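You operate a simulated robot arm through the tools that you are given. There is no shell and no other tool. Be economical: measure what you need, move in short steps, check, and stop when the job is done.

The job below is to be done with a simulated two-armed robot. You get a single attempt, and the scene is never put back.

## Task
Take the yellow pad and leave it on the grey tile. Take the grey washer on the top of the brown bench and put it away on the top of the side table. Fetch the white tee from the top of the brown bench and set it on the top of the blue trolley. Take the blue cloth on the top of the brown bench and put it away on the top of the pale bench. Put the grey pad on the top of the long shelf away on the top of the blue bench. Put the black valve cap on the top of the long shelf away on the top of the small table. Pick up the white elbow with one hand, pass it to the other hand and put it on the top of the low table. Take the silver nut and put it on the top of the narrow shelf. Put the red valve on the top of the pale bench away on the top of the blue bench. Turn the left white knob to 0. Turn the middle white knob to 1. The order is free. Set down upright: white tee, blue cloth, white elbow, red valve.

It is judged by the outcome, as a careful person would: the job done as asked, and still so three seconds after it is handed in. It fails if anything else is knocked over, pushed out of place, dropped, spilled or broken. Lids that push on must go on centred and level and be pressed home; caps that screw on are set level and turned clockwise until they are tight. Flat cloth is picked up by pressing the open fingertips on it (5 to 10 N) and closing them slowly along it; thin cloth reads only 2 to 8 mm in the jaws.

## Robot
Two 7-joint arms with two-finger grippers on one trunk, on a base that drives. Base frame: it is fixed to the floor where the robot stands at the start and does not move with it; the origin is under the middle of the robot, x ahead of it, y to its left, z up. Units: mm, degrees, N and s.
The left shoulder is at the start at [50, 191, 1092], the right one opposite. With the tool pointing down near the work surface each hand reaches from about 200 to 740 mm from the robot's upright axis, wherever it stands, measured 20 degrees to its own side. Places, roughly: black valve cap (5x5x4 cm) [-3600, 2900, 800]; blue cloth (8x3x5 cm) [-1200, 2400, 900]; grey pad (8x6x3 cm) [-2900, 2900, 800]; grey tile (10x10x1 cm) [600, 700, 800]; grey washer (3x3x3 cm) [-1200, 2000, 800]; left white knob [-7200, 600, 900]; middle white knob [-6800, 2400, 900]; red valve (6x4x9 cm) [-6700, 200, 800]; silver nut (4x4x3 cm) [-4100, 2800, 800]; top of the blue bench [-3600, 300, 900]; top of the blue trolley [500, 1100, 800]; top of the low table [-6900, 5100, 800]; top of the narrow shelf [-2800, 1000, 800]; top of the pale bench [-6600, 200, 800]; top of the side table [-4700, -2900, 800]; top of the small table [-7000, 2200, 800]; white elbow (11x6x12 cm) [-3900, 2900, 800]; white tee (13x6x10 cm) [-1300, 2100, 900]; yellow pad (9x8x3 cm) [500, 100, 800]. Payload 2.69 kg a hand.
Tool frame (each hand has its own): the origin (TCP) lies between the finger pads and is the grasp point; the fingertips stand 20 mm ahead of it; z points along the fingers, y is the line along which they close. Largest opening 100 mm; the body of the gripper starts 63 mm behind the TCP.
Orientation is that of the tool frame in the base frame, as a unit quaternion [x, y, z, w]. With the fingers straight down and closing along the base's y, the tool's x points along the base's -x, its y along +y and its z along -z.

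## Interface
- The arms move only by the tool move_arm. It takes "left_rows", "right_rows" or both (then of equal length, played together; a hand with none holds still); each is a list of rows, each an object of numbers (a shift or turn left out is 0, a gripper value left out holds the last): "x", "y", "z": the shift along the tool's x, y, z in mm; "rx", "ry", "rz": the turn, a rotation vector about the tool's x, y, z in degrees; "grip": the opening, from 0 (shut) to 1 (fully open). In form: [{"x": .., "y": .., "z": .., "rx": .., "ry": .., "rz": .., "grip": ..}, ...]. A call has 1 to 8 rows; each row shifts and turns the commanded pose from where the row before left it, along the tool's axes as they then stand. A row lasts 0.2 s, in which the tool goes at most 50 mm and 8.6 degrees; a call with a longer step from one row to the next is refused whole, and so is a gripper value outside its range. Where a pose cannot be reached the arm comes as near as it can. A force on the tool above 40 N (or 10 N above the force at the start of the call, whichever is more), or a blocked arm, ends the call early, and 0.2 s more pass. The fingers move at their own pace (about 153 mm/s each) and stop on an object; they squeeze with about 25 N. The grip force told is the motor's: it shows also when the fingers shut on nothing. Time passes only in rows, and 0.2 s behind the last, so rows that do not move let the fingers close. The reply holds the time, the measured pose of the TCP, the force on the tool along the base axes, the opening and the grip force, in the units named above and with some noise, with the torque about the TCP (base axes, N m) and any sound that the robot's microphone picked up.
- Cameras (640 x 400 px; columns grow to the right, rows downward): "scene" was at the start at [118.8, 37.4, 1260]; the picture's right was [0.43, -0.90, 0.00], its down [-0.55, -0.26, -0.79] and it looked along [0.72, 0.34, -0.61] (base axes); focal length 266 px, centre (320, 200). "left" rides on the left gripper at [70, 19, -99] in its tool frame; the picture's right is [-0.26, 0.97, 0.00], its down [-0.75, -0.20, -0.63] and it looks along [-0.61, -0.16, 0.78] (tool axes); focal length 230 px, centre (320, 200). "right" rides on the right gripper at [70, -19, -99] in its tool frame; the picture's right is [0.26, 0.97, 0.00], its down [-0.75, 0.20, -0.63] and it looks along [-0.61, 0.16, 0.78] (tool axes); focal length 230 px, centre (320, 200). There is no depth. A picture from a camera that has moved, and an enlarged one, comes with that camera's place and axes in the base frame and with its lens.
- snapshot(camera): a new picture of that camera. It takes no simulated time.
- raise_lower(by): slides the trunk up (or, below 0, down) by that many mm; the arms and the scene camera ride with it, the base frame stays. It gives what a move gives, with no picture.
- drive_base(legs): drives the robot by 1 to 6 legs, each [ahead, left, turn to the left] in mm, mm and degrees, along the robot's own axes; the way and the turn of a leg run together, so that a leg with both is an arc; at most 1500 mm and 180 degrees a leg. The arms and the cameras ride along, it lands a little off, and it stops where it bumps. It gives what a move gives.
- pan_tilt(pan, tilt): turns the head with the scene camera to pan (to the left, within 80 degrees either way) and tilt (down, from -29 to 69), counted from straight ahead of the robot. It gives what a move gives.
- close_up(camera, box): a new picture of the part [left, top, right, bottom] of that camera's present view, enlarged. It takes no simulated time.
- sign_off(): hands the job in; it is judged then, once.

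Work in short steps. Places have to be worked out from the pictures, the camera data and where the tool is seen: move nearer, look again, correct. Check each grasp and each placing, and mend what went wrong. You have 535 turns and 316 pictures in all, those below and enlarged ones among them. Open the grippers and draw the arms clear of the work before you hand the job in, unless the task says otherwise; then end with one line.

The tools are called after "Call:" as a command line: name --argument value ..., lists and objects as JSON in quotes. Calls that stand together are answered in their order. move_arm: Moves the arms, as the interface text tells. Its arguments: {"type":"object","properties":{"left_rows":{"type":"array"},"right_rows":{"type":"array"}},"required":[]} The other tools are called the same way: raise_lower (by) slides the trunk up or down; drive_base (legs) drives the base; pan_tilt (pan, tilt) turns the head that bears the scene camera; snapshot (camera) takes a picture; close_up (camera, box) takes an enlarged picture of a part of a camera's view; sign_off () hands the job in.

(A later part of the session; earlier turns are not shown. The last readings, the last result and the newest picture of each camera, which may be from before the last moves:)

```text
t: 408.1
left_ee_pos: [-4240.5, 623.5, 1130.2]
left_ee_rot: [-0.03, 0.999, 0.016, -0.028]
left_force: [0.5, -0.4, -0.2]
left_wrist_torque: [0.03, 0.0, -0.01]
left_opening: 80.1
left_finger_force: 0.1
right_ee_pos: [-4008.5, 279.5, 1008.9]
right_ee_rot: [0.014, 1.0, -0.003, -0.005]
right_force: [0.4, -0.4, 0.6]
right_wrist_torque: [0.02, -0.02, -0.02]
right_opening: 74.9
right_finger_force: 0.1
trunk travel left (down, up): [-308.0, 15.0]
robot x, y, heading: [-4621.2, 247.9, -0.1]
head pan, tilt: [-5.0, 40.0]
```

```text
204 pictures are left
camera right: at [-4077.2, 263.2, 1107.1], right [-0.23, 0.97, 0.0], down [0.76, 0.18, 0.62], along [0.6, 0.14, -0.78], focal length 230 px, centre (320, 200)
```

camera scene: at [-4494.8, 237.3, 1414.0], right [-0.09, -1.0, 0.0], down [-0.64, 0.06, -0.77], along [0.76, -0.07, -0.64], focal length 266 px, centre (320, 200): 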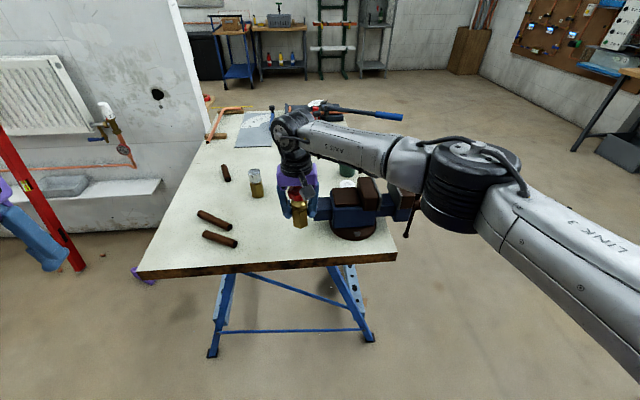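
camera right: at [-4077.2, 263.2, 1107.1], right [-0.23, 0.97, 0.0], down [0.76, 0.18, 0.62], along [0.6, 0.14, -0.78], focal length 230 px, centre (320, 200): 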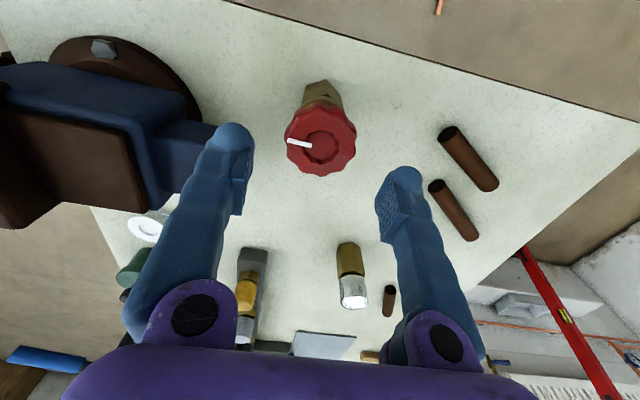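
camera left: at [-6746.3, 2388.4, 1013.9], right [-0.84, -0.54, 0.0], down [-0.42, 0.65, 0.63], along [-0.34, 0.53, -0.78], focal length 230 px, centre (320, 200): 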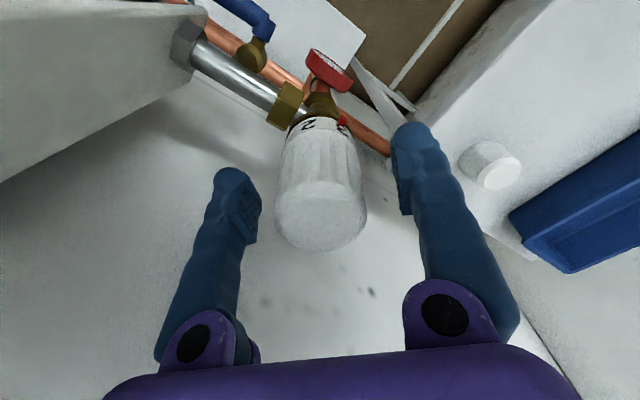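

Red valve stands on the blue bench. Retract the right arm and drive around: south, then east.

Call:
move_arm --right_rows '[{"x": 45}, {"x": 45}, {"x": 45, "y": -20}, {"x": 45, "y": -40}, {"x": 45, "y": -40}, {"x": 45, "y": -40}, {"y": -40}, {}]'

Call:
drive_base --legs '[[-350, 0, 0], [0, 0, -60], [1300, 0, 0], [0, 0, 60]]'

Call:
pan_tilt --pan 0 --tilt 12

Call:
snapshot --camera "scene"

```text
refused: row 4 steps farther than a row can; nothing moved
```

```text
t: 421.8
left_ee_pos: [-3955.5, -510.8, 1131.1]
left_ee_rot: [-0.023, 0.999, 0.016, -0.029]
left_force: [0.5, -0.3, -0.5]
left_wrist_torque: [-0.02, -0.02, 0.0]
left_opening: 79.9
left_finger_force: 0.1
right_ee_pos: [-3727.2, -858.0, 1009.0]
right_ee_rot: [0.02, 1.0, -0.002, -0.004]
right_force: [-0.6, -0.3, -0.4]
right_wrist_torque: [0.0, -0.01, -0.03]
right_opening: 75.1
right_finger_force: 0.0
trunk travel left (down, up): [-308.0, 15.0]
robot x, y, heading: [-4339.4, -883.9, -0.9]
head pan, tilt: [-5.0, 40.0]
```

```text
t: 422.7
left_ee_pos: [-3956.9, -512.0, 1129.7]
left_ee_rot: [-0.023, 0.999, 0.016, -0.028]
left_force: [-0.1, -0.2, -0.2]
left_wrist_torque: [-0.01, -0.01, -0.01]
left_opening: 80.1
left_finger_force: 0.2
right_ee_pos: [-3728.1, -859.2, 1007.3]
right_ee_rot: [0.02, 1.0, -0.002, -0.006]
right_force: [-0.1, -0.3, 0.5]
right_wrist_torque: [0.02, -0.04, 0.0]
right_opening: 74.8
right_finger_force: 0.1
trunk travel left (down, up): [-308.0, 15.0]
robot x, y, heading: [-4338.4, -888.4, -1.1]
head pan, tilt: [0.0, 12.0]
```

```text
203 pictures are left
camera scene: at [-4205.9, -887.0, 1458.4], right [-0.02, -1.0, 0.0], down [-0.21, 0.0, -0.98], along [0.98, -0.02, -0.21], focal length 266 px, centre (320, 200)
```

scene: 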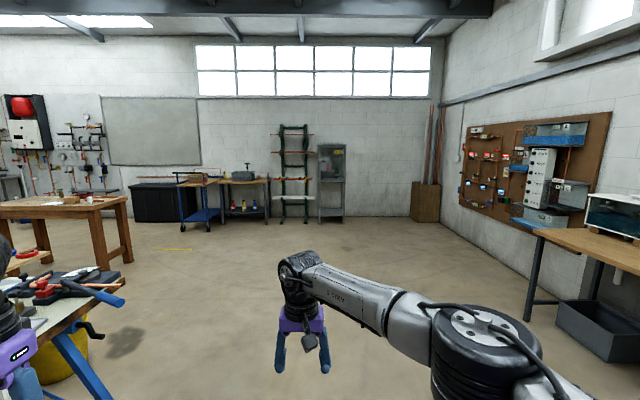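

The arm retract was refused earlier (sweep was clear). Pull the right arm in now and continue east then north.

Call:
move_arm --right_rows '[{"y": -30}, {"y": -30}, {"x": 40, "y": -20}, {"x": 40, "y": -20}, {"x": 40, "y": -20}, {"x": 40, "y": -10}, {"x": 40}, {}]'

Call:
drive_base --legs '[[0, 0, 17], [1400, 0, 0], [1400, 0, 0], [1300, 0, 0], [0, 0, 75]]'

Call:
snapshot --camera "scene"

```text
t: 424.5
left_ee_pos: [-3956.8, -510.7, 1130.4]
left_ee_rot: [-0.024, 0.999, 0.016, -0.028]
left_force: [-0.5, 0.1, 0.0]
left_wrist_torque: [-0.01, 0.01, -0.03]
left_opening: 80.2
left_finger_force: 0.1
right_ee_pos: [-3931.4, -979.7, 1010.4]
right_ee_rot: [0.02, 1.0, -0.003, -0.005]
right_force: [-0.5, 0.2, -0.1]
right_wrist_torque: [-0.01, -0.02, 0.01]
right_opening: 74.9
right_finger_force: 0.1
trunk travel left (down, up): [-308.0, 15.0]
robot x, y, heading: [-4340.2, -885.6, -1.1]
head pan, tilt: [0.0, 12.0]
```

```text
t: 448.4
left_ee_pos: [-783.4, 656.3, 1130.0]
left_ee_rot: [0.737, -0.675, 0.009, 0.03]
left_force: [-0.3, -0.7, 0.3]
left_wrist_torque: [0.01, -0.02, -0.04]
left_opening: 80.0
left_finger_force: 0.0
right_ee_pos: [-316.4, 700.1, 1009.7]
right_ee_rot: [0.707, -0.707, 0.005, 0.001]
right_force: [0.5, -0.1, 0.5]
right_wrist_torque: [-0.01, 0.0, 0.01]
right_opening: 74.9
right_finger_force: 0.0
trunk travel left (down, up): [-308.0, 15.0]
robot x, y, heading: [-395.2, 289.1, 91.1]
head pan, tilt: [0.0, 12.0]
```

```text
202 pictures are left
camera scene: at [-396.4, 422.8, 1458.5], right [1.0, 0.03, 0.0], down [0.01, -0.21, -0.98], along [-0.03, 0.98, -0.21], focal length 266 px, centre (320, 200)
```

scene: 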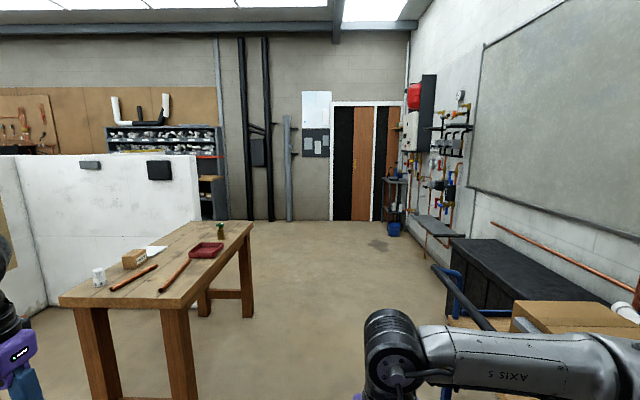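

Drive north 3000 mm between bench and chest, then face west and look.

Call:
drive_base --legs '[[1500, 0, 0], [1500, 0, 0], [0, 0, 89]]'

Call:
snapshot --camera "scene"

```text
t: 466.8
left_ee_pos: [-858.8, 2937.4, 1130.1]
left_ee_rot: [0.999, 0.035, 0.028, 0.016]
left_force: [-0.4, 0.0, -0.1]
left_wrist_torque: [0.01, 0.01, 0.02]
left_opening: 80.0
left_finger_force: 0.1
right_ee_pos: [-895.5, 3405.2, 1010.2]
right_ee_rot: [1.0, -0.008, 0.004, -0.002]
right_force: [-0.1, 0.0, 0.1]
right_wrist_torque: [-0.01, 0.0, 0.0]
right_opening: 75.1
right_finger_force: 0.1
trunk travel left (down, up): [-308.0, 15.0]
robot x, y, heading: [-491.1, 3319.5, -179.5]
head pan, tilt: [0.0, 12.0]
```

```text
201 pictures are left
camera scene: at [-618.4, 3319.1, 1458.5], right [-0.01, 1.0, 0.0], down [0.21, 0.0, -0.98], along [-0.98, -0.01, -0.21], focal length 266 px, centre (320, 200)
```

scene: 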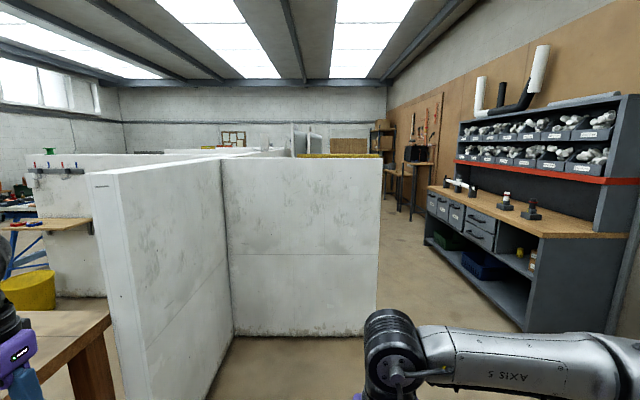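

The long shelf must be behind this partition (x≈−2440, y 2600–3740). Drive around its north end.

Call:
drive_base --legs '[[0, 0, -26.8], [1000, 0, 0], [1030, 0, 0], [0, 0, 26.8], [900, 0, 0], [0, 0, 90]]'

Call:
snapshot --camera "scene"

```text
t: 476.4
left_ee_pos: [-2414.4, 3863.6, 1140.3]
left_ee_rot: [0.98, -0.196, 0.011, 0.037]
left_force: [0.1, 0.3, 0.8]
left_wrist_torque: [0.0, -0.05, 0.03]
left_opening: 79.9
left_finger_force: 0.0
right_ee_pos: [-2261.7, 4305.8, 1018.2]
right_ee_rot: [0.974, -0.226, -0.008, 0.002]
right_force: [0.4, 1.0, 0.2]
right_wrist_torque: [-0.01, 0.0, -0.03]
right_opening: 74.8
right_finger_force: 0.1
trunk travel left (down, up): [-308.0, 15.0]
robot x, y, heading: [-1946.3, 4052.5, 155.3]
head pan, tilt: [0.0, 12.0]
stopped in leg 3: the robot was blocked; the commanded pose is now the measured one
```

```text
200 pictures are left
camera scene: at [-2037.0, 4111.2, 1462.1], right [0.42, 0.91, -0.01], down [0.16, -0.09, -0.98], along [-0.89, 0.41, -0.19], focal length 266 px, centre (320, 200)
```

scene: 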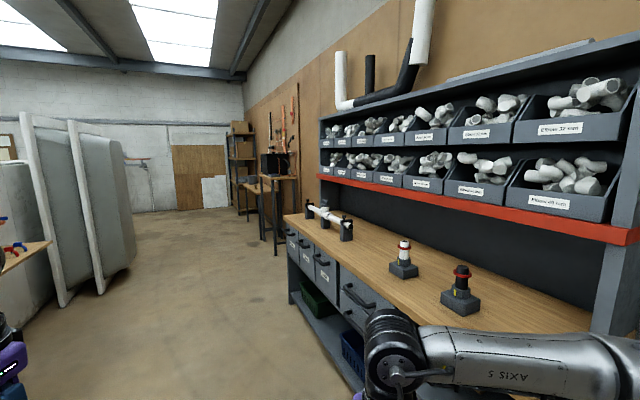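

Blocked; look left to see what is touching.

Call:
pan_tilt --pan 60 --tilt 30

Call:
snapshot --camera "scene"

```text
t: 477.7
left_ee_pos: [-2413.1, 3864.0, 1139.4]
left_ee_rot: [0.979, -0.199, 0.009, 0.038]
left_force: [0.5, -0.2, -0.5]
left_wrist_torque: [-0.02, -0.02, -0.03]
left_opening: 80.0
left_finger_force: 0.0
right_ee_pos: [-2262.1, 4305.7, 1020.0]
right_ee_rot: [0.974, -0.227, -0.009, 0.001]
right_force: [-0.6, 0.8, 0.2]
right_wrist_torque: [-0.01, 0.0, 0.01]
right_opening: 75.2
right_finger_force: 0.1
trunk travel left (down, up): [-308.0, 15.0]
robot x, y, heading: [-1950.0, 4057.0, 155.2]
head pan, tilt: [60.0, 30.0]
```

```text
199 pictures are left
camera scene: at [-2025.7, 4018.7, 1432.3], right [-0.57, 0.82, 0.02], down [0.38, 0.29, -0.88], along [-0.72, -0.5, -0.48], focal length 266 px, centre (320, 200)
```

scene: 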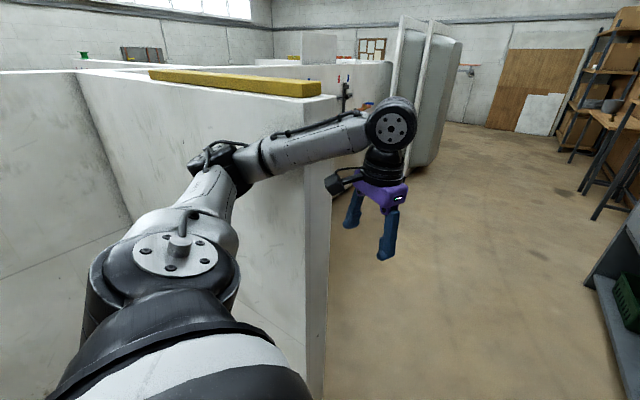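

The left forearm touched the partition end. Back off, then stretch both arms forward to narrow the profile before passing.

Call:
drive_base --legs '[[-220, -120, 0]]'

Call:
move_arm --left_rows '[{"x": -40, "y": -25}, {"x": -40, "y": -25}, {"x": -40, "y": -25}, {"x": -40, "y": -25}, {"x": -40, "y": -25}, {"x": -40, "y": -25}, {"x": -40, "y": -25}, {}]' --right_rows '[{"x": -40, "y": -10}, {"x": -40, "y": -10}, {"x": -40, "y": -10}, {"x": -40, "y": -10}, {"x": -40, "y": -10}, {"x": -10}, {}, {}]'

Call:
pan_tilt --pan 0 --tilt 25

Call:
snapshot --camera "scene"

```text
t: 479.6
left_ee_pos: [-2194.2, 3882.8, 1124.6]
left_ee_rot: [0.979, -0.2, 0.027, 0.033]
left_force: [0.5, 0.3, 0.2]
left_wrist_torque: [0.04, -0.04, -0.02]
left_opening: 80.0
left_finger_force: 0.1
right_ee_pos: [-2033.7, 4323.5, 1010.0]
right_ee_rot: [0.973, -0.229, 0.006, -0.002]
right_force: [-0.1, -0.3, -0.1]
right_wrist_torque: [0.01, 0.01, 0.0]
right_opening: 74.8
right_finger_force: 0.1
trunk travel left (down, up): [-308.0, 15.0]
robot x, y, heading: [-1699.8, 4071.6, 154.8]
head pan, tilt: [60.0, 30.0]
```

```text
t: 481.4
left_ee_pos: [-2381.6, 4151.4, 1097.3]
left_ee_rot: [0.979, -0.2, 0.027, 0.032]
left_force: [0.3, 0.9, 0.1]
left_wrist_torque: [0.02, 0.01, 0.01]
left_opening: 80.2
left_finger_force: 0.2
right_ee_pos: [-2199.2, 4461.1, 1006.8]
right_ee_rot: [0.973, -0.23, 0.005, -0.002]
right_force: [-0.1, -1.0, -0.1]
right_wrist_torque: [-0.01, 0.0, 0.01]
right_opening: 75.2
right_finger_force: 0.1
trunk travel left (down, up): [-308.0, 15.0]
robot x, y, heading: [-1702.9, 4070.5, 154.9]
head pan, tilt: [60.0, 30.0]
```

```text
t: 482.6
left_ee_pos: [-2381.7, 4153.1, 1097.0]
left_ee_rot: [0.979, -0.2, 0.026, 0.033]
left_force: [-0.5, -0.4, 0.0]
left_wrist_torque: [0.02, -0.01, -0.02]
left_opening: 79.9
left_finger_force: 0.0
right_ee_pos: [-2199.7, 4462.0, 1007.4]
right_ee_rot: [0.973, -0.23, 0.005, -0.001]
right_force: [-0.4, 0.0, 0.0]
right_wrist_torque: [0.04, -0.01, -0.01]
right_opening: 75.2
right_finger_force: 0.0
trunk travel left (down, up): [-308.0, 15.0]
robot x, y, heading: [-1703.9, 4067.5, 154.8]
head pan, tilt: [0.0, 25.0]
```

```text
198 pictures are left
camera scene: at [-1821.4, 4126.5, 1437.4], right [0.43, 0.9, 0.0], down [0.38, -0.18, -0.91], along [-0.82, 0.39, -0.42], focal length 266 px, centre (320, 200)
```

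scene: 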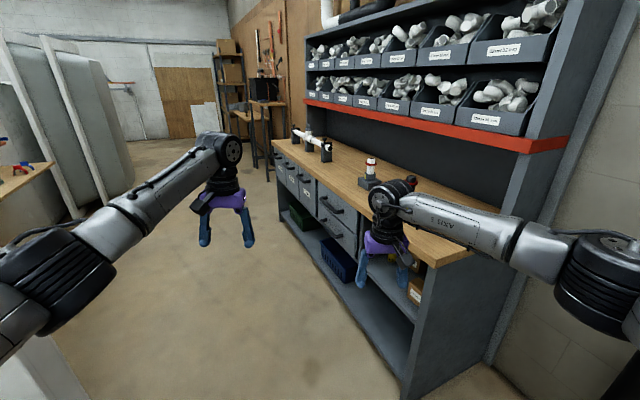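

Turn to heading 180°, shift to y≈4200, and advance past the partition.

Call:
drive_base --legs '[[0, 0, 25.2], [0, -120, 0], [1000, 0, 0], [600, 0, 0]]'

Call:
pan_tilt --pan 60 --tilt 20

Call:
snapshot --camera "scene"

```text
t: 493.4
left_ee_pos: [-3950.5, 3971.1, 1097.0]
left_ee_rot: [0.999, 0.02, 0.033, 0.027]
left_force: [0.3, 0.0, 0.0]
left_wrist_torque: [0.01, 0.01, 0.0]
left_opening: 79.9
left_finger_force: 0.0
right_ee_pos: [-3917.8, 4328.3, 1007.4]
right_ee_rot: [1.0, -0.01, 0.005, -0.003]
right_force: [-0.5, 0.7, -0.5]
right_wrist_torque: [0.0, 0.0, 0.02]
right_opening: 75.1
right_finger_force: 0.1
trunk travel left (down, up): [-308.0, 15.0]
robot x, y, heading: [-3301.6, 4184.6, -179.7]
head pan, tilt: [0.0, 25.0]
```

```text
t: 494.7
left_ee_pos: [-3949.8, 3971.2, 1098.1]
left_ee_rot: [0.999, 0.02, 0.033, 0.026]
left_force: [-0.1, -0.6, -0.5]
left_wrist_torque: [-0.01, 0.01, -0.01]
left_opening: 80.1
left_finger_force: 0.0
right_ee_pos: [-3917.5, 4329.9, 1008.0]
right_ee_rot: [1.0, -0.01, 0.005, -0.002]
right_force: [-0.2, 0.0, 0.3]
right_wrist_torque: [0.02, 0.0, -0.01]
right_opening: 75.2
right_finger_force: 0.0
trunk travel left (down, up): [-308.0, 15.0]
robot x, y, heading: [-3298.5, 4187.9, -180.0]
head pan, tilt: [60.0, 20.0]
```

```text
197 pictures are left
camera scene: at [-3386.2, 4106.8, 1445.4], right [-0.87, 0.5, 0.0], down [0.17, 0.3, -0.94], along [-0.47, -0.81, -0.34], focal length 266 px, centre (320, 200)
```

scene: 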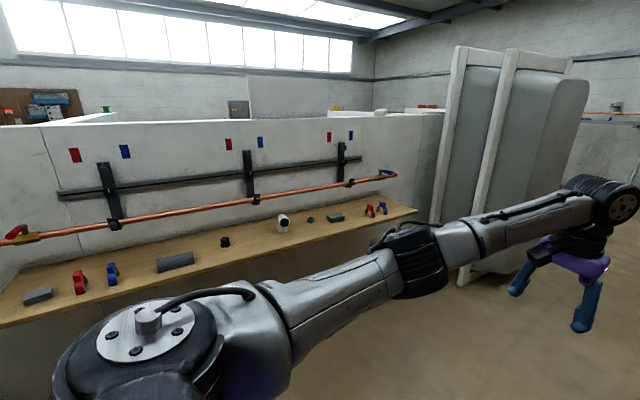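

The long shelf carries all items: pad, tube, cap, elbow, nut. Drive to x≈−3980, face −y, approach.

Call:
drive_base --legs '[[680, 0, 0], [0, 0, 90], [450, 0, 0]]'

Call:
pan_tilt --pan 0 --tilt 30

Call:
snapshot --camera "scene"

```text
t: 504.6
left_ee_pos: [-3752.9, 3089.0, 1097.7]
left_ee_rot: [0.687, 0.725, 0.042, -0.006]
left_force: [0.3, -1.2, 0.6]
left_wrist_torque: [-0.01, -0.04, 0.0]
left_opening: 80.1
left_finger_force: 0.1
right_ee_pos: [-4112.4, 3116.5, 1007.0]
right_ee_rot: [0.71, 0.704, 0.002, -0.006]
right_force: [0.5, -0.7, -0.5]
right_wrist_torque: [0.01, -0.01, -0.01]
right_opening: 75.2
right_finger_force: 0.0
trunk travel left (down, up): [-308.0, 15.0]
robot x, y, heading: [-3981.9, 3737.4, -89.0]
head pan, tilt: [60.0, 20.0]
```

```text
t: 505.9
left_ee_pos: [-3752.6, 3089.4, 1097.1]
left_ee_rot: [0.688, 0.725, 0.042, -0.005]
left_force: [0.4, 0.0, -0.4]
left_wrist_torque: [-0.01, -0.02, -0.01]
left_opening: 80.3
left_finger_force: 0.1
right_ee_pos: [-4111.4, 3117.0, 1007.4]
right_ee_rot: [0.709, 0.705, 0.001, -0.005]
right_force: [0.1, 0.6, 0.2]
right_wrist_torque: [0.02, 0.01, 0.0]
right_opening: 75.0
right_finger_force: 0.0
trunk travel left (down, up): [-308.0, 15.0]
robot x, y, heading: [-3976.5, 3737.8, -89.3]
head pan, tilt: [0.0, 30.0]
```

```text
196 pictures are left
camera scene: at [-3975.6, 3606.7, 1429.4], right [-1.0, -0.02, 0.0], down [-0.01, 0.5, -0.87], along [0.01, -0.87, -0.5], focal length 266 px, centre (320, 200)
```

scene: 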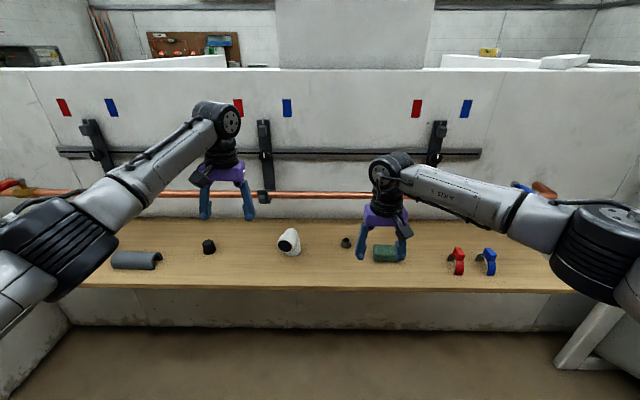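

Elbow ≈[-3858,2868], cap ≈[-3556,2845], nut ≈[-4066,2813]; shelf front edge y≈3025. Pull hands back, level the left hand, move in.

Call:
move_arm --left_rows '[{"rx": 3.1, "ry": -3.7}, {"x": 40}, {"x": 40}, {"x": 40}, {"x": 40}, {}]' --right_rows '[{"x": 40}, {"x": 40}, {"x": 40}, {"x": 40}, {"x": 40}, {}]'

Call:
drive_base --legs '[[270, -70, 0]]'

Call:
raise_lower --by -110

Call:
snapshot --camera "left"

Call:
snapshot --camera "scene"

```text
t: 507.4
left_ee_pos: [-3763.7, 3249.3, 1095.9]
left_ee_rot: [0.688, 0.726, 0.001, 0.0]
left_force: [-0.7, -0.1, 0.2]
left_wrist_torque: [0.0, -0.03, -0.04]
left_opening: 80.0
left_finger_force: 0.1
right_ee_pos: [-4108.9, 3318.4, 1009.6]
right_ee_rot: [0.71, 0.704, 0.002, -0.006]
right_force: [-0.3, 0.0, 0.0]
right_wrist_torque: [0.01, -0.01, 0.0]
right_opening: 75.0
right_finger_force: 0.0
trunk travel left (down, up): [-308.0, 15.0]
robot x, y, heading: [-3978.3, 3737.8, -89.2]
head pan, tilt: [0.0, 30.0]
```

```text
t: 509.3
left_ee_pos: [-3828.8, 2976.9, 1096.2]
left_ee_rot: [0.688, 0.726, 0.001, -0.001]
left_force: [1.0, 0.0, 0.4]
left_wrist_torque: [-0.02, 0.02, -0.03]
left_opening: 80.2
left_finger_force: 0.0
right_ee_pos: [-4176.2, 3047.7, 1009.8]
right_ee_rot: [0.71, 0.704, 0.002, -0.005]
right_force: [0.6, -1.1, 0.0]
right_wrist_torque: [0.0, -0.02, -0.01]
right_opening: 75.0
right_finger_force: 0.0
trunk travel left (down, up): [-308.0, 15.0]
robot x, y, heading: [-4047.1, 3462.5, -89.4]
head pan, tilt: [0.0, 30.0]
```

```text
t: 510.7
left_ee_pos: [-3830.5, 2977.2, 987.0]
left_ee_rot: [0.689, 0.725, -0.001, 0.0]
left_force: [0.3, 0.5, -0.2]
left_wrist_torque: [0.01, -0.03, 0.01]
left_opening: 79.8
left_finger_force: 0.1
right_ee_pos: [-4175.7, 3047.7, 899.5]
right_ee_rot: [0.711, 0.703, 0.001, -0.005]
right_force: [-0.5, -0.9, 0.1]
right_wrist_torque: [-0.04, -0.04, 0.02]
right_opening: 75.0
right_finger_force: 0.1
trunk travel left (down, up): [-198.0, 125.0]
robot x, y, heading: [-4043.0, 3465.2, -89.2]
head pan, tilt: [0.0, 30.0]
```

```text
195 pictures are left
camera left: at [-3815.5, 3048.7, 1086.6], right [0.98, -0.21, 0.0], down [-0.16, -0.76, 0.63], along [-0.13, -0.62, -0.78], focal length 230 px, centre (320, 200)
```

left: 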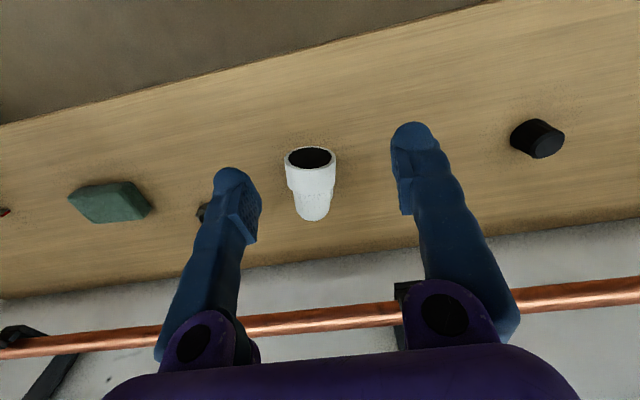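

```text
194 pictures are left
camera scene: at [-4041.3, 3335.8, 1319.5], right [-1.0, -0.01, 0.0], down [-0.01, 0.5, -0.87], along [0.01, -0.87, -0.5], focal length 266 px, centre (320, 200)
```

scene: 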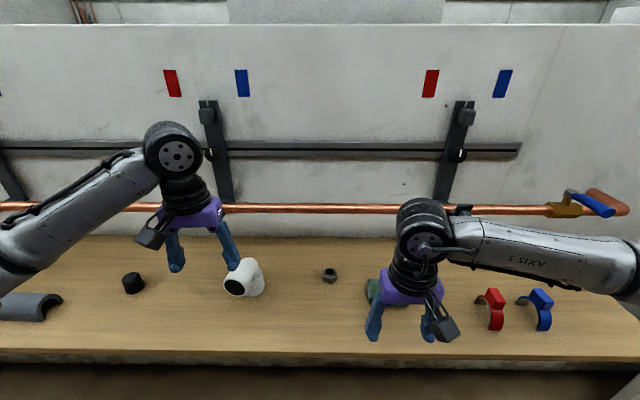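

Zoom on the elbow.

Call:
close_up --camera "scene" --box '[200, 230, 300, 310]'

Call:
close_up --camera "left" --box '[250, 120, 370, 240]'

```text
5.00 times, centred on (250, 270) of scene
camera zoom: at [-4041.3, 3335.8, 1319.5], right [-1.0, -0.01, 0.0], down [-0.01, 0.5, -0.87], along [0.01, -0.87, -0.5], focal length 1331 px, centre (670, -150)
```

zoom: 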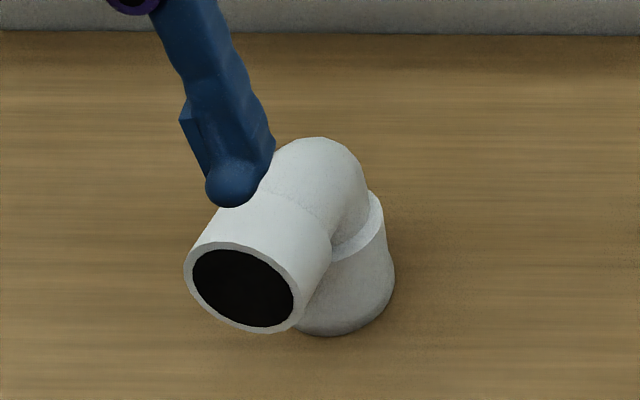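

```text
3.33 times, centred on (310, 180) of left
camera zoom: at [-3815.5, 3048.7, 1086.6], right [0.98, -0.21, 0.0], down [-0.16, -0.76, 0.63], along [-0.13, -0.62, -0.78], focal length 767 px, centre (353, 267)
```

zoom: 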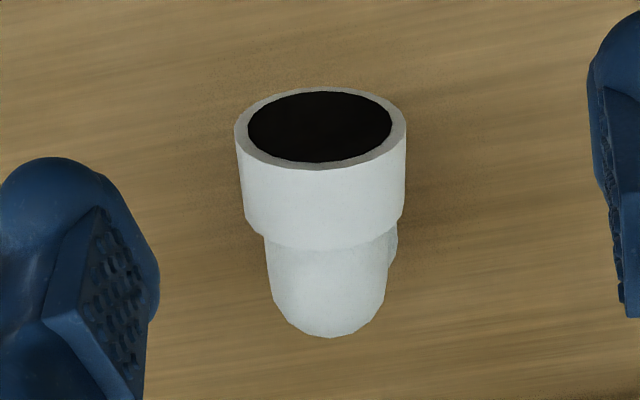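

Elbow: horizontal socket opens toward the robot (axis ~76°), vertical leg at ≈[-3868,2856]. Plan: left hand grips the horizontal socket near its mouth; later turned 90°, the right takes it over the vertical leg. Move over and align.

Call:
move_arm --left_rows '[{"x": -34, "y": -14}, {"x": -34, "y": -13}, {"rz": 8}, {"rz": 8}, {"z": 30}, {"z": 30}, {}]'

Call:
snapshot --camera "left"

Call:
close_up --camera "scene" --box '[180, 210, 320, 320]'

```text
t: 512.3
left_ee_pos: [-3852.9, 2908.3, 926.9]
left_ee_rot: [0.783, 0.622, 0.0, 0.0]
left_force: [0.9, -0.2, -0.2]
left_wrist_torque: [-0.03, -0.02, -0.01]
left_opening: 80.2
left_finger_force: 0.1
right_ee_pos: [-4175.5, 3048.1, 899.9]
right_ee_rot: [0.71, 0.704, 0.001, -0.005]
right_force: [0.1, 0.0, 0.7]
right_wrist_torque: [-0.01, 0.0, 0.03]
right_opening: 75.1
right_finger_force: 0.0
trunk travel left (down, up): [-198.0, 125.0]
robot x, y, heading: [-4043.5, 3463.0, -88.9]
head pan, tilt: [0.0, 30.0]
```

```text
191 pictures are left
camera left: at [-3820.1, 2972.5, 1026.0], right [0.88, -0.47, 0.0], down [-0.36, -0.69, 0.63], along [-0.3, -0.56, -0.78], focal length 230 px, centre (320, 200)
```

left: 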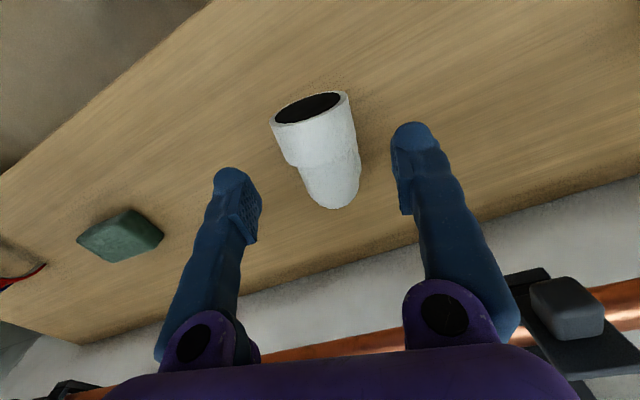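

```text
3.64 times, centred on (250, 265) of scene
camera zoom: at [-4041.3, 3335.7, 1319.4], right [-1.0, -0.01, 0.0], down [-0.01, 0.5, -0.87], along [0.01, -0.87, -0.5], focal length 968 px, centre (574, -36)
```

zoom: 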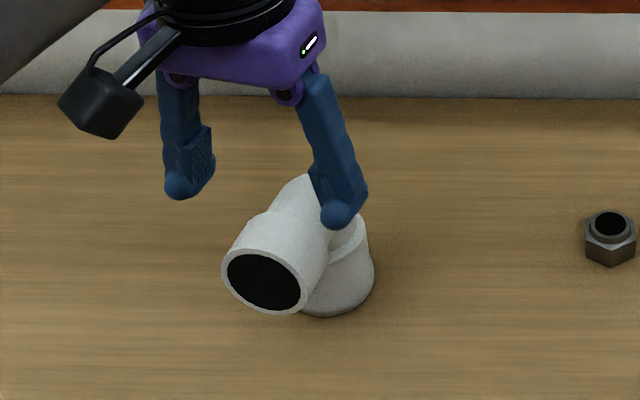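

Aligned. Shift 4 mm and lower around the socket.

Call:
move_arm --left_rows '[{"y": -4}, {"z": 25}, {"z": 25}, {"z": 14}, {}]'

Call:
snapshot --camera "left"

```text
t: 513.5
left_ee_pos: [-3857.1, 2908.9, 862.1]
left_ee_rot: [0.783, 0.623, 0.0, 0.0]
left_force: [0.3, 0.2, 0.2]
left_wrist_torque: [-0.01, -0.01, -0.02]
left_opening: 80.1
left_finger_force: 0.2
right_ee_pos: [-4175.8, 3047.7, 900.7]
right_ee_rot: [0.71, 0.704, 0.003, -0.006]
right_force: [-0.4, 0.2, 0.0]
right_wrist_torque: [-0.02, -0.02, 0.0]
right_opening: 75.5
right_finger_force: 0.1
trunk travel left (down, up): [-198.0, 125.0]
robot x, y, heading: [-4040.3, 3463.7, -89.4]
head pan, tilt: [0.0, 30.0]
```

```text
189 pictures are left
camera left: at [-3823.9, 2973.3, 962.4], right [0.88, -0.47, 0.0], down [-0.36, -0.69, 0.63], along [-0.3, -0.56, -0.78], focal length 230 px, centre (320, 200)
```

left: 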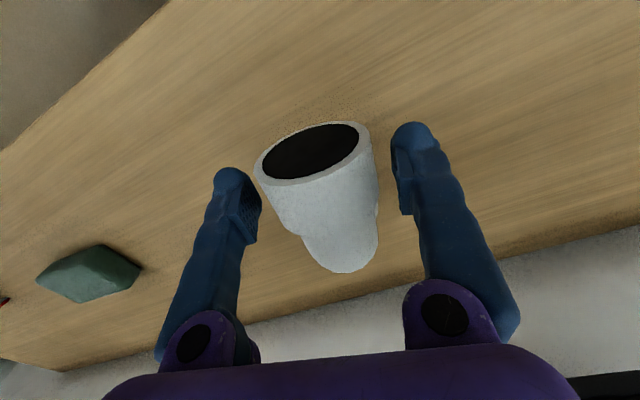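

Close on the socket and lift.

Call:
move_arm --left_rows '[{"grip": 0.65}, {"grip": 0.5}, {"grip": 0.4}, {}, {}]'

Call:
move_arm --left_rows '[{"z": -10}, {"z": -25}, {"z": -35}, {"z": -40}, {}]'

Call:
snapshot --camera "left"

Call:
snapshot --camera "scene"

```text
t: 514.7
left_ee_pos: [-3856.9, 2909.7, 863.0]
left_ee_rot: [0.783, 0.622, 0.0, 0.001]
left_force: [-0.4, 0.5, -0.3]
left_wrist_torque: [0.06, 0.0, 0.0]
left_opening: 52.9
left_finger_force: 25.1
right_ee_pos: [-4174.9, 3047.0, 900.0]
right_ee_rot: [0.711, 0.704, 0.002, -0.006]
right_force: [0.4, 0.2, 0.1]
right_wrist_torque: [-0.03, 0.01, -0.03]
right_opening: 75.0
right_finger_force: 0.0
trunk travel left (down, up): [-198.0, 125.0]
robot x, y, heading: [-4043.5, 3467.9, -89.2]
head pan, tilt: [0.0, 30.0]
```

```text
t: 515.9
left_ee_pos: [-3856.8, 2908.8, 971.8]
left_ee_rot: [0.782, 0.623, 0.001, 0.0]
left_force: [0.0, -1.3, -0.8]
left_wrist_torque: [0.03, -0.01, -0.03]
left_opening: 52.5
left_finger_force: 25.2
right_ee_pos: [-4176.2, 3047.4, 899.9]
right_ee_rot: [0.71, 0.704, 0.002, -0.005]
right_force: [0.3, 0.0, 0.1]
right_wrist_torque: [0.02, 0.04, 0.0]
right_opening: 75.0
right_finger_force: 0.0
trunk travel left (down, up): [-198.0, 125.0]
robot x, y, heading: [-4043.6, 3464.4, -89.4]
head pan, tilt: [0.0, 30.0]
```

```text
188 pictures are left
camera left: at [-3824.1, 2972.6, 1071.8], right [0.88, -0.47, 0.0], down [-0.36, -0.69, 0.63], along [-0.3, -0.56, -0.78], focal length 230 px, centre (320, 200)
```

left: 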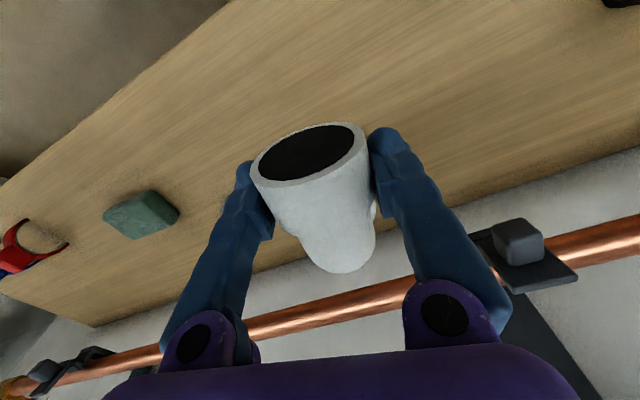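

```text
187 pictures are left
camera scene: at [-4041.1, 3335.4, 1319.3], right [-1.0, -0.01, 0.0], down [-0.01, 0.5, -0.87], along [0.01, -0.87, -0.5], focal length 266 px, centre (320, 200)
```

scene: 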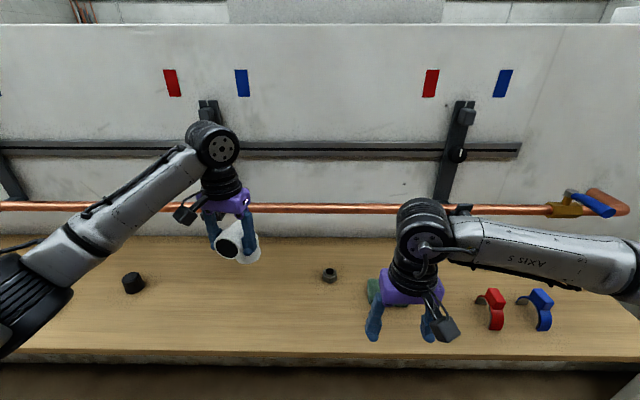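

Held. Back off 350 mm, then bring the left hand to the middle and turn it +75°, and turn the right hand −90° for the hand-over.

Call:
drive_base --legs '[[-350, 0, 0]]'

Call:
move_arm --left_rows '[{"z": -30}, {"rz": 8}, {"rz": 8}, {"rz": 8}, {"rz": 8}, {"rz": 8}, {"rz": 8}, {"rz": 8}]' --right_rows '[{"y": -30}, {"rz": -8}, {"rz": -8}, {"rz": -8}, {"rz": -8}, {"rz": -8}, {"rz": -8}, {"rz": -8}]'

Call:
move_arm --left_rows '[{"rz": 8}, {"rz": 8}, {"rz": 3}, {}, {}, {}]' --right_rows '[{"rz": -8}, {"rz": -8}, {"rz": -8}, {"rz": -8}, {"rz": -3}, {}]'

Call:
snapshot --camera "scene"

```text
t: 518.2
left_ee_pos: [-3861.9, 3258.9, 972.1]
left_ee_rot: [0.783, 0.622, 0.0, 0.001]
left_force: [0.9, 0.1, -1.8]
left_wrist_torque: [-0.01, 0.02, -0.01]
left_opening: 52.5
left_finger_force: 24.5
right_ee_pos: [-4181.6, 3397.6, 899.7]
right_ee_rot: [0.71, 0.705, 0.001, -0.005]
right_force: [0.2, 0.1, -0.5]
right_wrist_torque: [-0.01, 0.01, 0.03]
right_opening: 75.0
right_finger_force: 0.1
trunk travel left (down, up): [-198.0, 125.0]
robot x, y, heading: [-4048.2, 3815.7, -89.4]
head pan, tilt: [0.0, 30.0]
```

```text
t: 520.0
left_ee_pos: [-3862.5, 3259.0, 1000.7]
left_ee_rot: [0.984, 0.18, 0.0, -0.001]
left_force: [0.4, 0.7, -1.1]
left_wrist_torque: [-0.02, 0.0, -0.02]
left_opening: 52.3
left_finger_force: 24.5
right_ee_pos: [-4210.6, 3397.5, 899.3]
right_ee_rot: [0.295, 0.956, 0.004, -0.005]
right_force: [0.5, -0.6, 0.6]
right_wrist_torque: [0.0, 0.0, 0.0]
right_opening: 75.1
right_finger_force: 0.1
trunk travel left (down, up): [-198.0, 125.0]
robot x, y, heading: [-4052.3, 3816.0, -89.1]
head pan, tilt: [0.0, 30.0]
```

```text
t: 521.4
left_ee_pos: [-3862.3, 3259.7, 1001.1]
left_ee_rot: [1.0, 0.017, 0.0, 0.0]
left_force: [-0.6, 0.5, -0.3]
left_wrist_torque: [0.0, -0.05, 0.0]
left_opening: 52.5
left_finger_force: 25.0
right_ee_pos: [-4211.5, 3409.0, 887.5]
right_ee_rot: [0.162, 0.987, -0.018, -0.009]
right_force: [-0.1, -0.1, 0.2]
right_wrist_torque: [-0.02, -0.01, 0.0]
right_opening: 74.8
right_finger_force: 0.1
right hand out of reach, approached as far as the arm can: row 2, 3, 4
trunk travel left (down, up): [-198.0, 125.0]
robot x, y, heading: [-4047.0, 3815.1, -89.0]
head pan, tilt: [0.0, 30.0]
```

```text
186 pictures are left
camera scene: at [-4046.8, 3684.7, 1319.3], right [-1.0, -0.01, 0.0], down [-0.01, 0.5, -0.87], along [0.01, -0.87, -0.5], focal length 266 px, centre (320, 200)
```

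scene: 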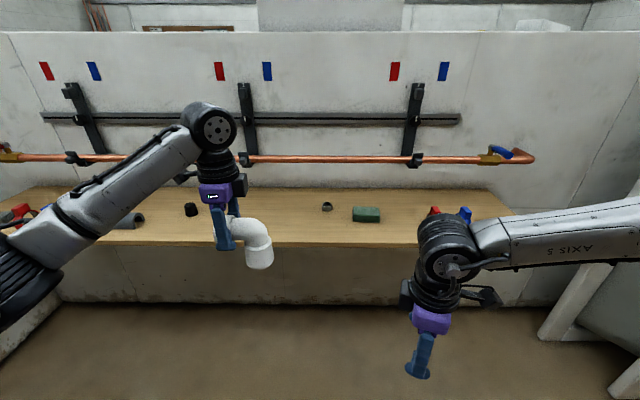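

Right wrist stopped at ~71°; raise and extend it, then finish the turn.

Call:
move_arm --right_rows '[{"z": -40}, {"z": -40}, {"z": -40}, {"x": -14, "y": -42}, {"x": -14, "y": -42}, {"rz": -8}, {"rz": -8}, {"rz": -3}]'

```text
t: 523.2
left_ee_pos: [-3863.2, 3258.8, 1001.5]
left_ee_rot: [1.0, 0.018, 0.0, 0.0]
left_force: [0.3, 1.0, -1.0]
left_wrist_torque: [0.0, 0.0, 0.02]
left_opening: 51.7
left_finger_force: 25.7
right_ee_pos: [-4211.4, 3409.0, 888.1]
right_ee_rot: [0.163, 0.986, -0.018, -0.011]
right_force: [0.1, 0.4, -1.5]
right_wrist_torque: [0.01, 0.03, 0.01]
right_opening: 75.0
right_finger_force: 0.2
right hand out of reach, approached as far as the arm can: row 1, 2, 3, 4, 5, 6, 7, 8
trunk travel left (down, up): [-198.0, 125.0]
robot x, y, heading: [-4046.2, 3816.0, -89.1]
head pan, tilt: [0.0, 30.0]
```

Stuck at a limit; rotate back a bit, then raise and extend before turning again.

Call:
move_arm --right_rows '[{"rz": 8}, {"rz": 8}, {"rz": 8}, {"rz": 8}, {"z": -40}, {"z": -40}, {"z": -30}, {}]'

```text
t: 525.0
left_ee_pos: [-3862.1, 3258.1, 1001.9]
left_ee_rot: [1.0, 0.018, 0.0, 0.0]
left_force: [0.6, 0.6, -1.9]
left_wrist_torque: [0.02, -0.03, 0.0]
left_opening: 52.0
left_finger_force: 25.4
right_ee_pos: [-4209.7, 3411.7, 997.6]
right_ee_rot: [0.429, 0.903, -0.02, -0.005]
right_force: [0.1, 0.7, -0.1]
right_wrist_torque: [0.0, 0.01, 0.02]
right_opening: 74.8
right_finger_force: 0.1
trunk travel left (down, up): [-198.0, 125.0]
robot x, y, heading: [-4050.0, 3813.2, -89.1]
head pan, tilt: [0.0, 30.0]
```

Now extend ahead and level the hand, then turn again.

Call:
move_arm --right_rows '[{"x": -31, "y": -25, "rx": -2.3}, {"x": -31, "y": -25}, {"x": -31, "y": -25}, {"rz": -8}, {"rz": -8}, {"rz": -8}, {"rz": -8}, {}]'

Call:
move_arm --right_rows '[{"rz": -8}, {"rz": -8}, {"rz": -3}, {}]'

```text
t: 526.8
left_ee_pos: [-3862.6, 3259.5, 1000.6]
left_ee_rot: [1.0, 0.018, 0.0, 0.0]
left_force: [0.2, 0.2, -0.7]
left_wrist_torque: [-0.02, -0.04, -0.01]
left_opening: 51.8
left_finger_force: 25.1
right_ee_pos: [-4209.0, 3291.4, 999.5]
right_ee_rot: [0.33, 0.944, -0.001, 0.004]
right_force: [-0.7, -0.6, -0.3]
right_wrist_torque: [0.03, 0.02, -0.01]
right_opening: 75.1
right_finger_force: 0.0
right hand out of reach, approached as far as the arm can: row 5, 6, 7
trunk travel left (down, up): [-198.0, 125.0]
robot x, y, heading: [-4047.9, 3815.2, -89.4]
head pan, tilt: [0.0, 30.0]
```

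```text
t: 527.8
left_ee_pos: [-3862.6, 3259.1, 1001.6]
left_ee_rot: [1.0, 0.018, 0.0, 0.0]
left_force: [0.5, -0.6, -0.3]
left_wrist_torque: [0.02, -0.01, 0.0]
left_opening: 51.9
left_finger_force: 25.3
right_ee_pos: [-4207.8, 3291.9, 999.2]
right_ee_rot: [0.331, 0.944, -0.001, 0.003]
right_force: [0.2, -0.1, -0.5]
right_wrist_torque: [0.0, 0.01, -0.01]
right_opening: 74.8
right_finger_force: 0.2
right hand out of reach, approached as far as the arm can: row 1, 2, 3
trunk travel left (down, up): [-198.0, 125.0]
robot x, y, heading: [-4048.3, 3815.4, -89.3]
head pan, tilt: [0.0, 30.0]
```

The right wrist stops at about +50°. So instead turn the left further (+41°, total −130°): the leg then points forward-left and the right can match at +50°.

Call:
move_arm --left_rows '[{"rz": 8}, {"rz": 8}, {"rz": 8}, {"rz": 8}, {"rz": 8}, {}]'

Call:
snapshot --camera "scene"

```text
t: 529.2
left_ee_pos: [-3861.6, 3258.5, 1002.4]
left_ee_rot: [0.945, -0.326, 0.0, 0.0]
left_force: [-0.5, -0.4, -0.7]
left_wrist_torque: [0.0, -0.01, 0.0]
left_opening: 51.9
left_finger_force: 25.2
right_ee_pos: [-4208.4, 3293.1, 999.5]
right_ee_rot: [0.33, 0.944, -0.002, 0.003]
right_force: [0.8, -0.3, -0.8]
right_wrist_torque: [0.0, 0.02, -0.02]
right_opening: 75.0
right_finger_force: 0.0
trunk travel left (down, up): [-198.0, 125.0]
robot x, y, heading: [-4050.8, 3811.8, -89.0]
head pan, tilt: [0.0, 30.0]
```

```text
185 pictures are left
camera scene: at [-4046.3, 3685.0, 1319.4], right [-1.0, -0.01, 0.0], down [-0.01, 0.5, -0.87], along [0.01, -0.87, -0.5], focal length 266 px, centre (320, 200)
```

scene: 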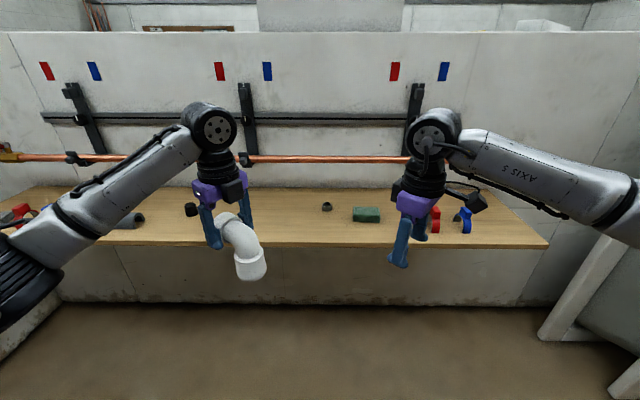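

Orientations now match (parallel, cameras outward). Bring the left hand to the middle.

Call:
move_arm --left_rows '[{"x": -29.5, "y": 23}, {"x": -29.5, "y": 23}, {"x": -29.5, "y": 23}, {"x": -29.5, "y": 23}, {}]' --right_rows '[{"grip": 0.95}, {}, {}, {}, {}]'

Call:
snapshot --camera "right"

```text
t: 530.4
left_ee_pos: [-4011.8, 3257.2, 1002.0]
left_ee_rot: [0.946, -0.325, 0.0, 0.0]
left_force: [0.2, -1.1, -0.2]
left_wrist_torque: [-0.03, 0.02, -0.01]
left_opening: 51.5
left_finger_force: 24.7
right_ee_pos: [-4206.6, 3292.7, 1000.6]
right_ee_rot: [0.33, 0.944, -0.002, 0.004]
right_force: [0.9, -0.3, -0.4]
right_wrist_torque: [0.01, -0.02, 0.0]
right_opening: 95.3
right_finger_force: 0.0
trunk travel left (down, up): [-198.0, 125.0]
robot x, y, heading: [-4050.2, 3812.4, -89.0]
head pan, tilt: [0.0, 30.0]
```

```text
184 pictures are left
camera right: at [-4274.2, 3321.9, 1097.2], right [0.4, 0.92, 0.0], down [0.71, -0.31, 0.63], along [0.58, -0.26, -0.77], focal length 230 px, centre (320, 200)
```

right: 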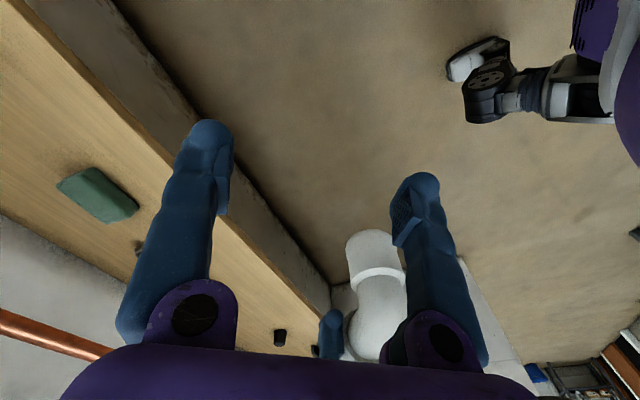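

Raise the right hand above the bend and move over the vertical leg (at ≈[-4054,3290]).

Call:
move_arm --right_rows '[{"z": -40}, {"z": -38}, {"x": -30, "y": 23.3}, {"x": -30, "y": 23.3}, {"x": -30, "y": 23.3}, {}]'

Call:
snapshot --camera "right"

Call:
snapshot --camera "scene"

```text
t: 531.8
left_ee_pos: [-4013.8, 3258.7, 1001.9]
left_ee_rot: [0.945, -0.326, 0.0, 0.0]
left_force: [-0.5, -0.4, -0.9]
left_wrist_torque: [0.03, -0.01, 0.0]
left_opening: 51.8
left_finger_force: 24.9
right_ee_pos: [-4094.2, 3291.1, 1078.1]
right_ee_rot: [0.331, 0.944, -0.001, 0.005]
right_force: [-0.8, 0.5, 0.1]
right_wrist_torque: [0.02, 0.0, -0.03]
right_opening: 95.0
right_finger_force: 0.1
trunk travel left (down, up): [-198.0, 125.0]
robot x, y, heading: [-4046.4, 3814.3, -89.3]
head pan, tilt: [0.0, 30.0]
```

```text
183 pictures are left
camera right: at [-4160.6, 3321.1, 1176.4], right [0.4, 0.92, 0.0], down [0.71, -0.31, 0.64], along [0.58, -0.26, -0.77], focal length 230 px, centre (320, 200)
```

right: 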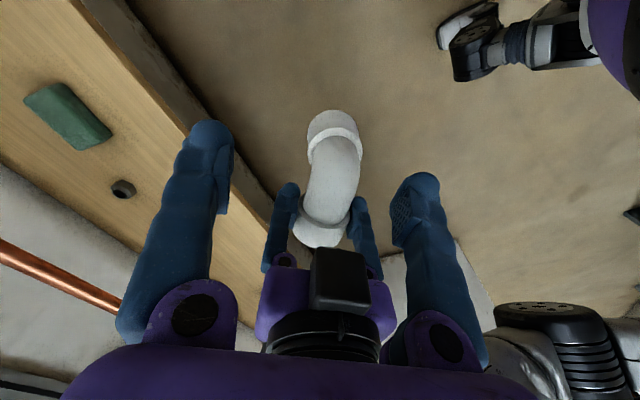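

```text
182 pictures are left
camera scene: at [-4046.9, 3685.0, 1319.4], right [-1.0, -0.01, 0.0], down [-0.01, 0.5, -0.87], along [0.01, -0.87, -0.5], focal length 266 px, centre (320, 200)
```

scene: 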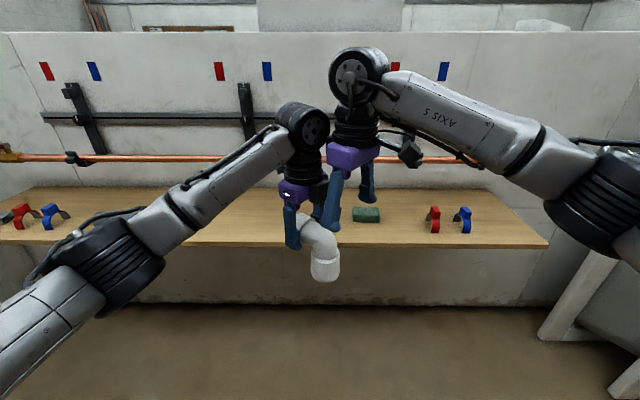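

The gripper modules would collide side by side. New plan: right hand comes in horizontally from the right with its camera up, gripping the bend. First retreat the right hand and unwind its yaw; turn left back 30°.

Call:
move_arm --right_rows '[{"x": 30, "y": -23.3}, {"x": 30, "y": -23.3}, {"x": 30, "y": -23.3}, {"x": 25, "y": -20}, {"rz": 8}, {"rz": 8}, {"rz": 8}, {"rz": 8}]' --left_rows '[{}, {}, {}, {}, {"rz": -8}, {"rz": -8}, {"rz": -8}, {"rz": -6}]'

Call:
move_arm --right_rows '[{"rz": 8}, {"rz": 8}, {"rz": 8}, {"rz": 8}, {"rz": 8}, {"rz": 8}, {"rz": 8}, {"rz": 8}]'

Call:
move_arm --right_rows '[{"rz": 8}, {"rz": 8}, {"rz": 8}, {"rz": 8}, {"rz": 8}, {"rz": 8}, {"rz": 5}, {}]'

```text
t: 533.6
left_ee_pos: [-4011.9, 3258.1, 1001.3]
left_ee_rot: [0.998, -0.069, 0.0, 0.0]
left_force: [0.2, 0.2, -1.3]
left_wrist_torque: [-0.02, -0.04, 0.01]
left_opening: 51.7
left_finger_force: 24.9
right_ee_pos: [-4207.2, 3292.4, 1077.4]
right_ee_rot: [0.579, 0.815, -0.001, 0.003]
right_force: [0.7, 0.5, -0.3]
right_wrist_torque: [-0.01, 0.01, 0.01]
right_opening: 94.8
right_finger_force: 0.2
right hand out of reach, approached as far as the arm can: row 4
trunk travel left (down, up): [-198.0, 125.0]
robot x, y, heading: [-4046.0, 3815.6, -89.1]
head pan, tilt: [0.0, 30.0]
```

```text
t: 535.4
left_ee_pos: [-4011.0, 3258.7, 1001.6]
left_ee_rot: [0.998, -0.07, 0.001, 0.0]
left_force: [-0.3, -0.2, -1.1]
left_wrist_torque: [-0.01, -0.06, 0.01]
left_opening: 51.6
left_finger_force: 25.4
right_ee_pos: [-4207.8, 3293.7, 1077.7]
right_ee_rot: [0.923, 0.385, 0.001, 0.004]
right_force: [0.1, -0.7, -0.1]
right_wrist_torque: [0.01, 0.02, 0.01]
right_opening: 95.1
right_finger_force: 0.0
trunk travel left (down, up): [-198.0, 125.0]
robot x, y, heading: [-4047.9, 3812.2, -89.4]
head pan, tilt: [0.0, 30.0]
```

```text
t: 537.2
left_ee_pos: [-4012.2, 3258.2, 1001.8]
left_ee_rot: [0.998, -0.07, 0.0, 0.001]
left_force: [-0.7, -0.2, -1.4]
left_wrist_torque: [0.0, -0.02, 0.0]
left_opening: 51.8
left_finger_force: 24.7
right_ee_pos: [-4208.5, 3293.1, 1077.0]
right_ee_rot: [0.998, -0.067, 0.002, 0.002]
right_force: [-0.3, 0.6, 0.4]
right_wrist_torque: [-0.02, 0.01, -0.01]
right_opening: 94.9
right_finger_force: 0.1
trunk travel left (down, up): [-198.0, 125.0]
robot x, y, heading: [-4050.1, 3818.1, -89.2]
head pan, tilt: [0.0, 30.0]
```

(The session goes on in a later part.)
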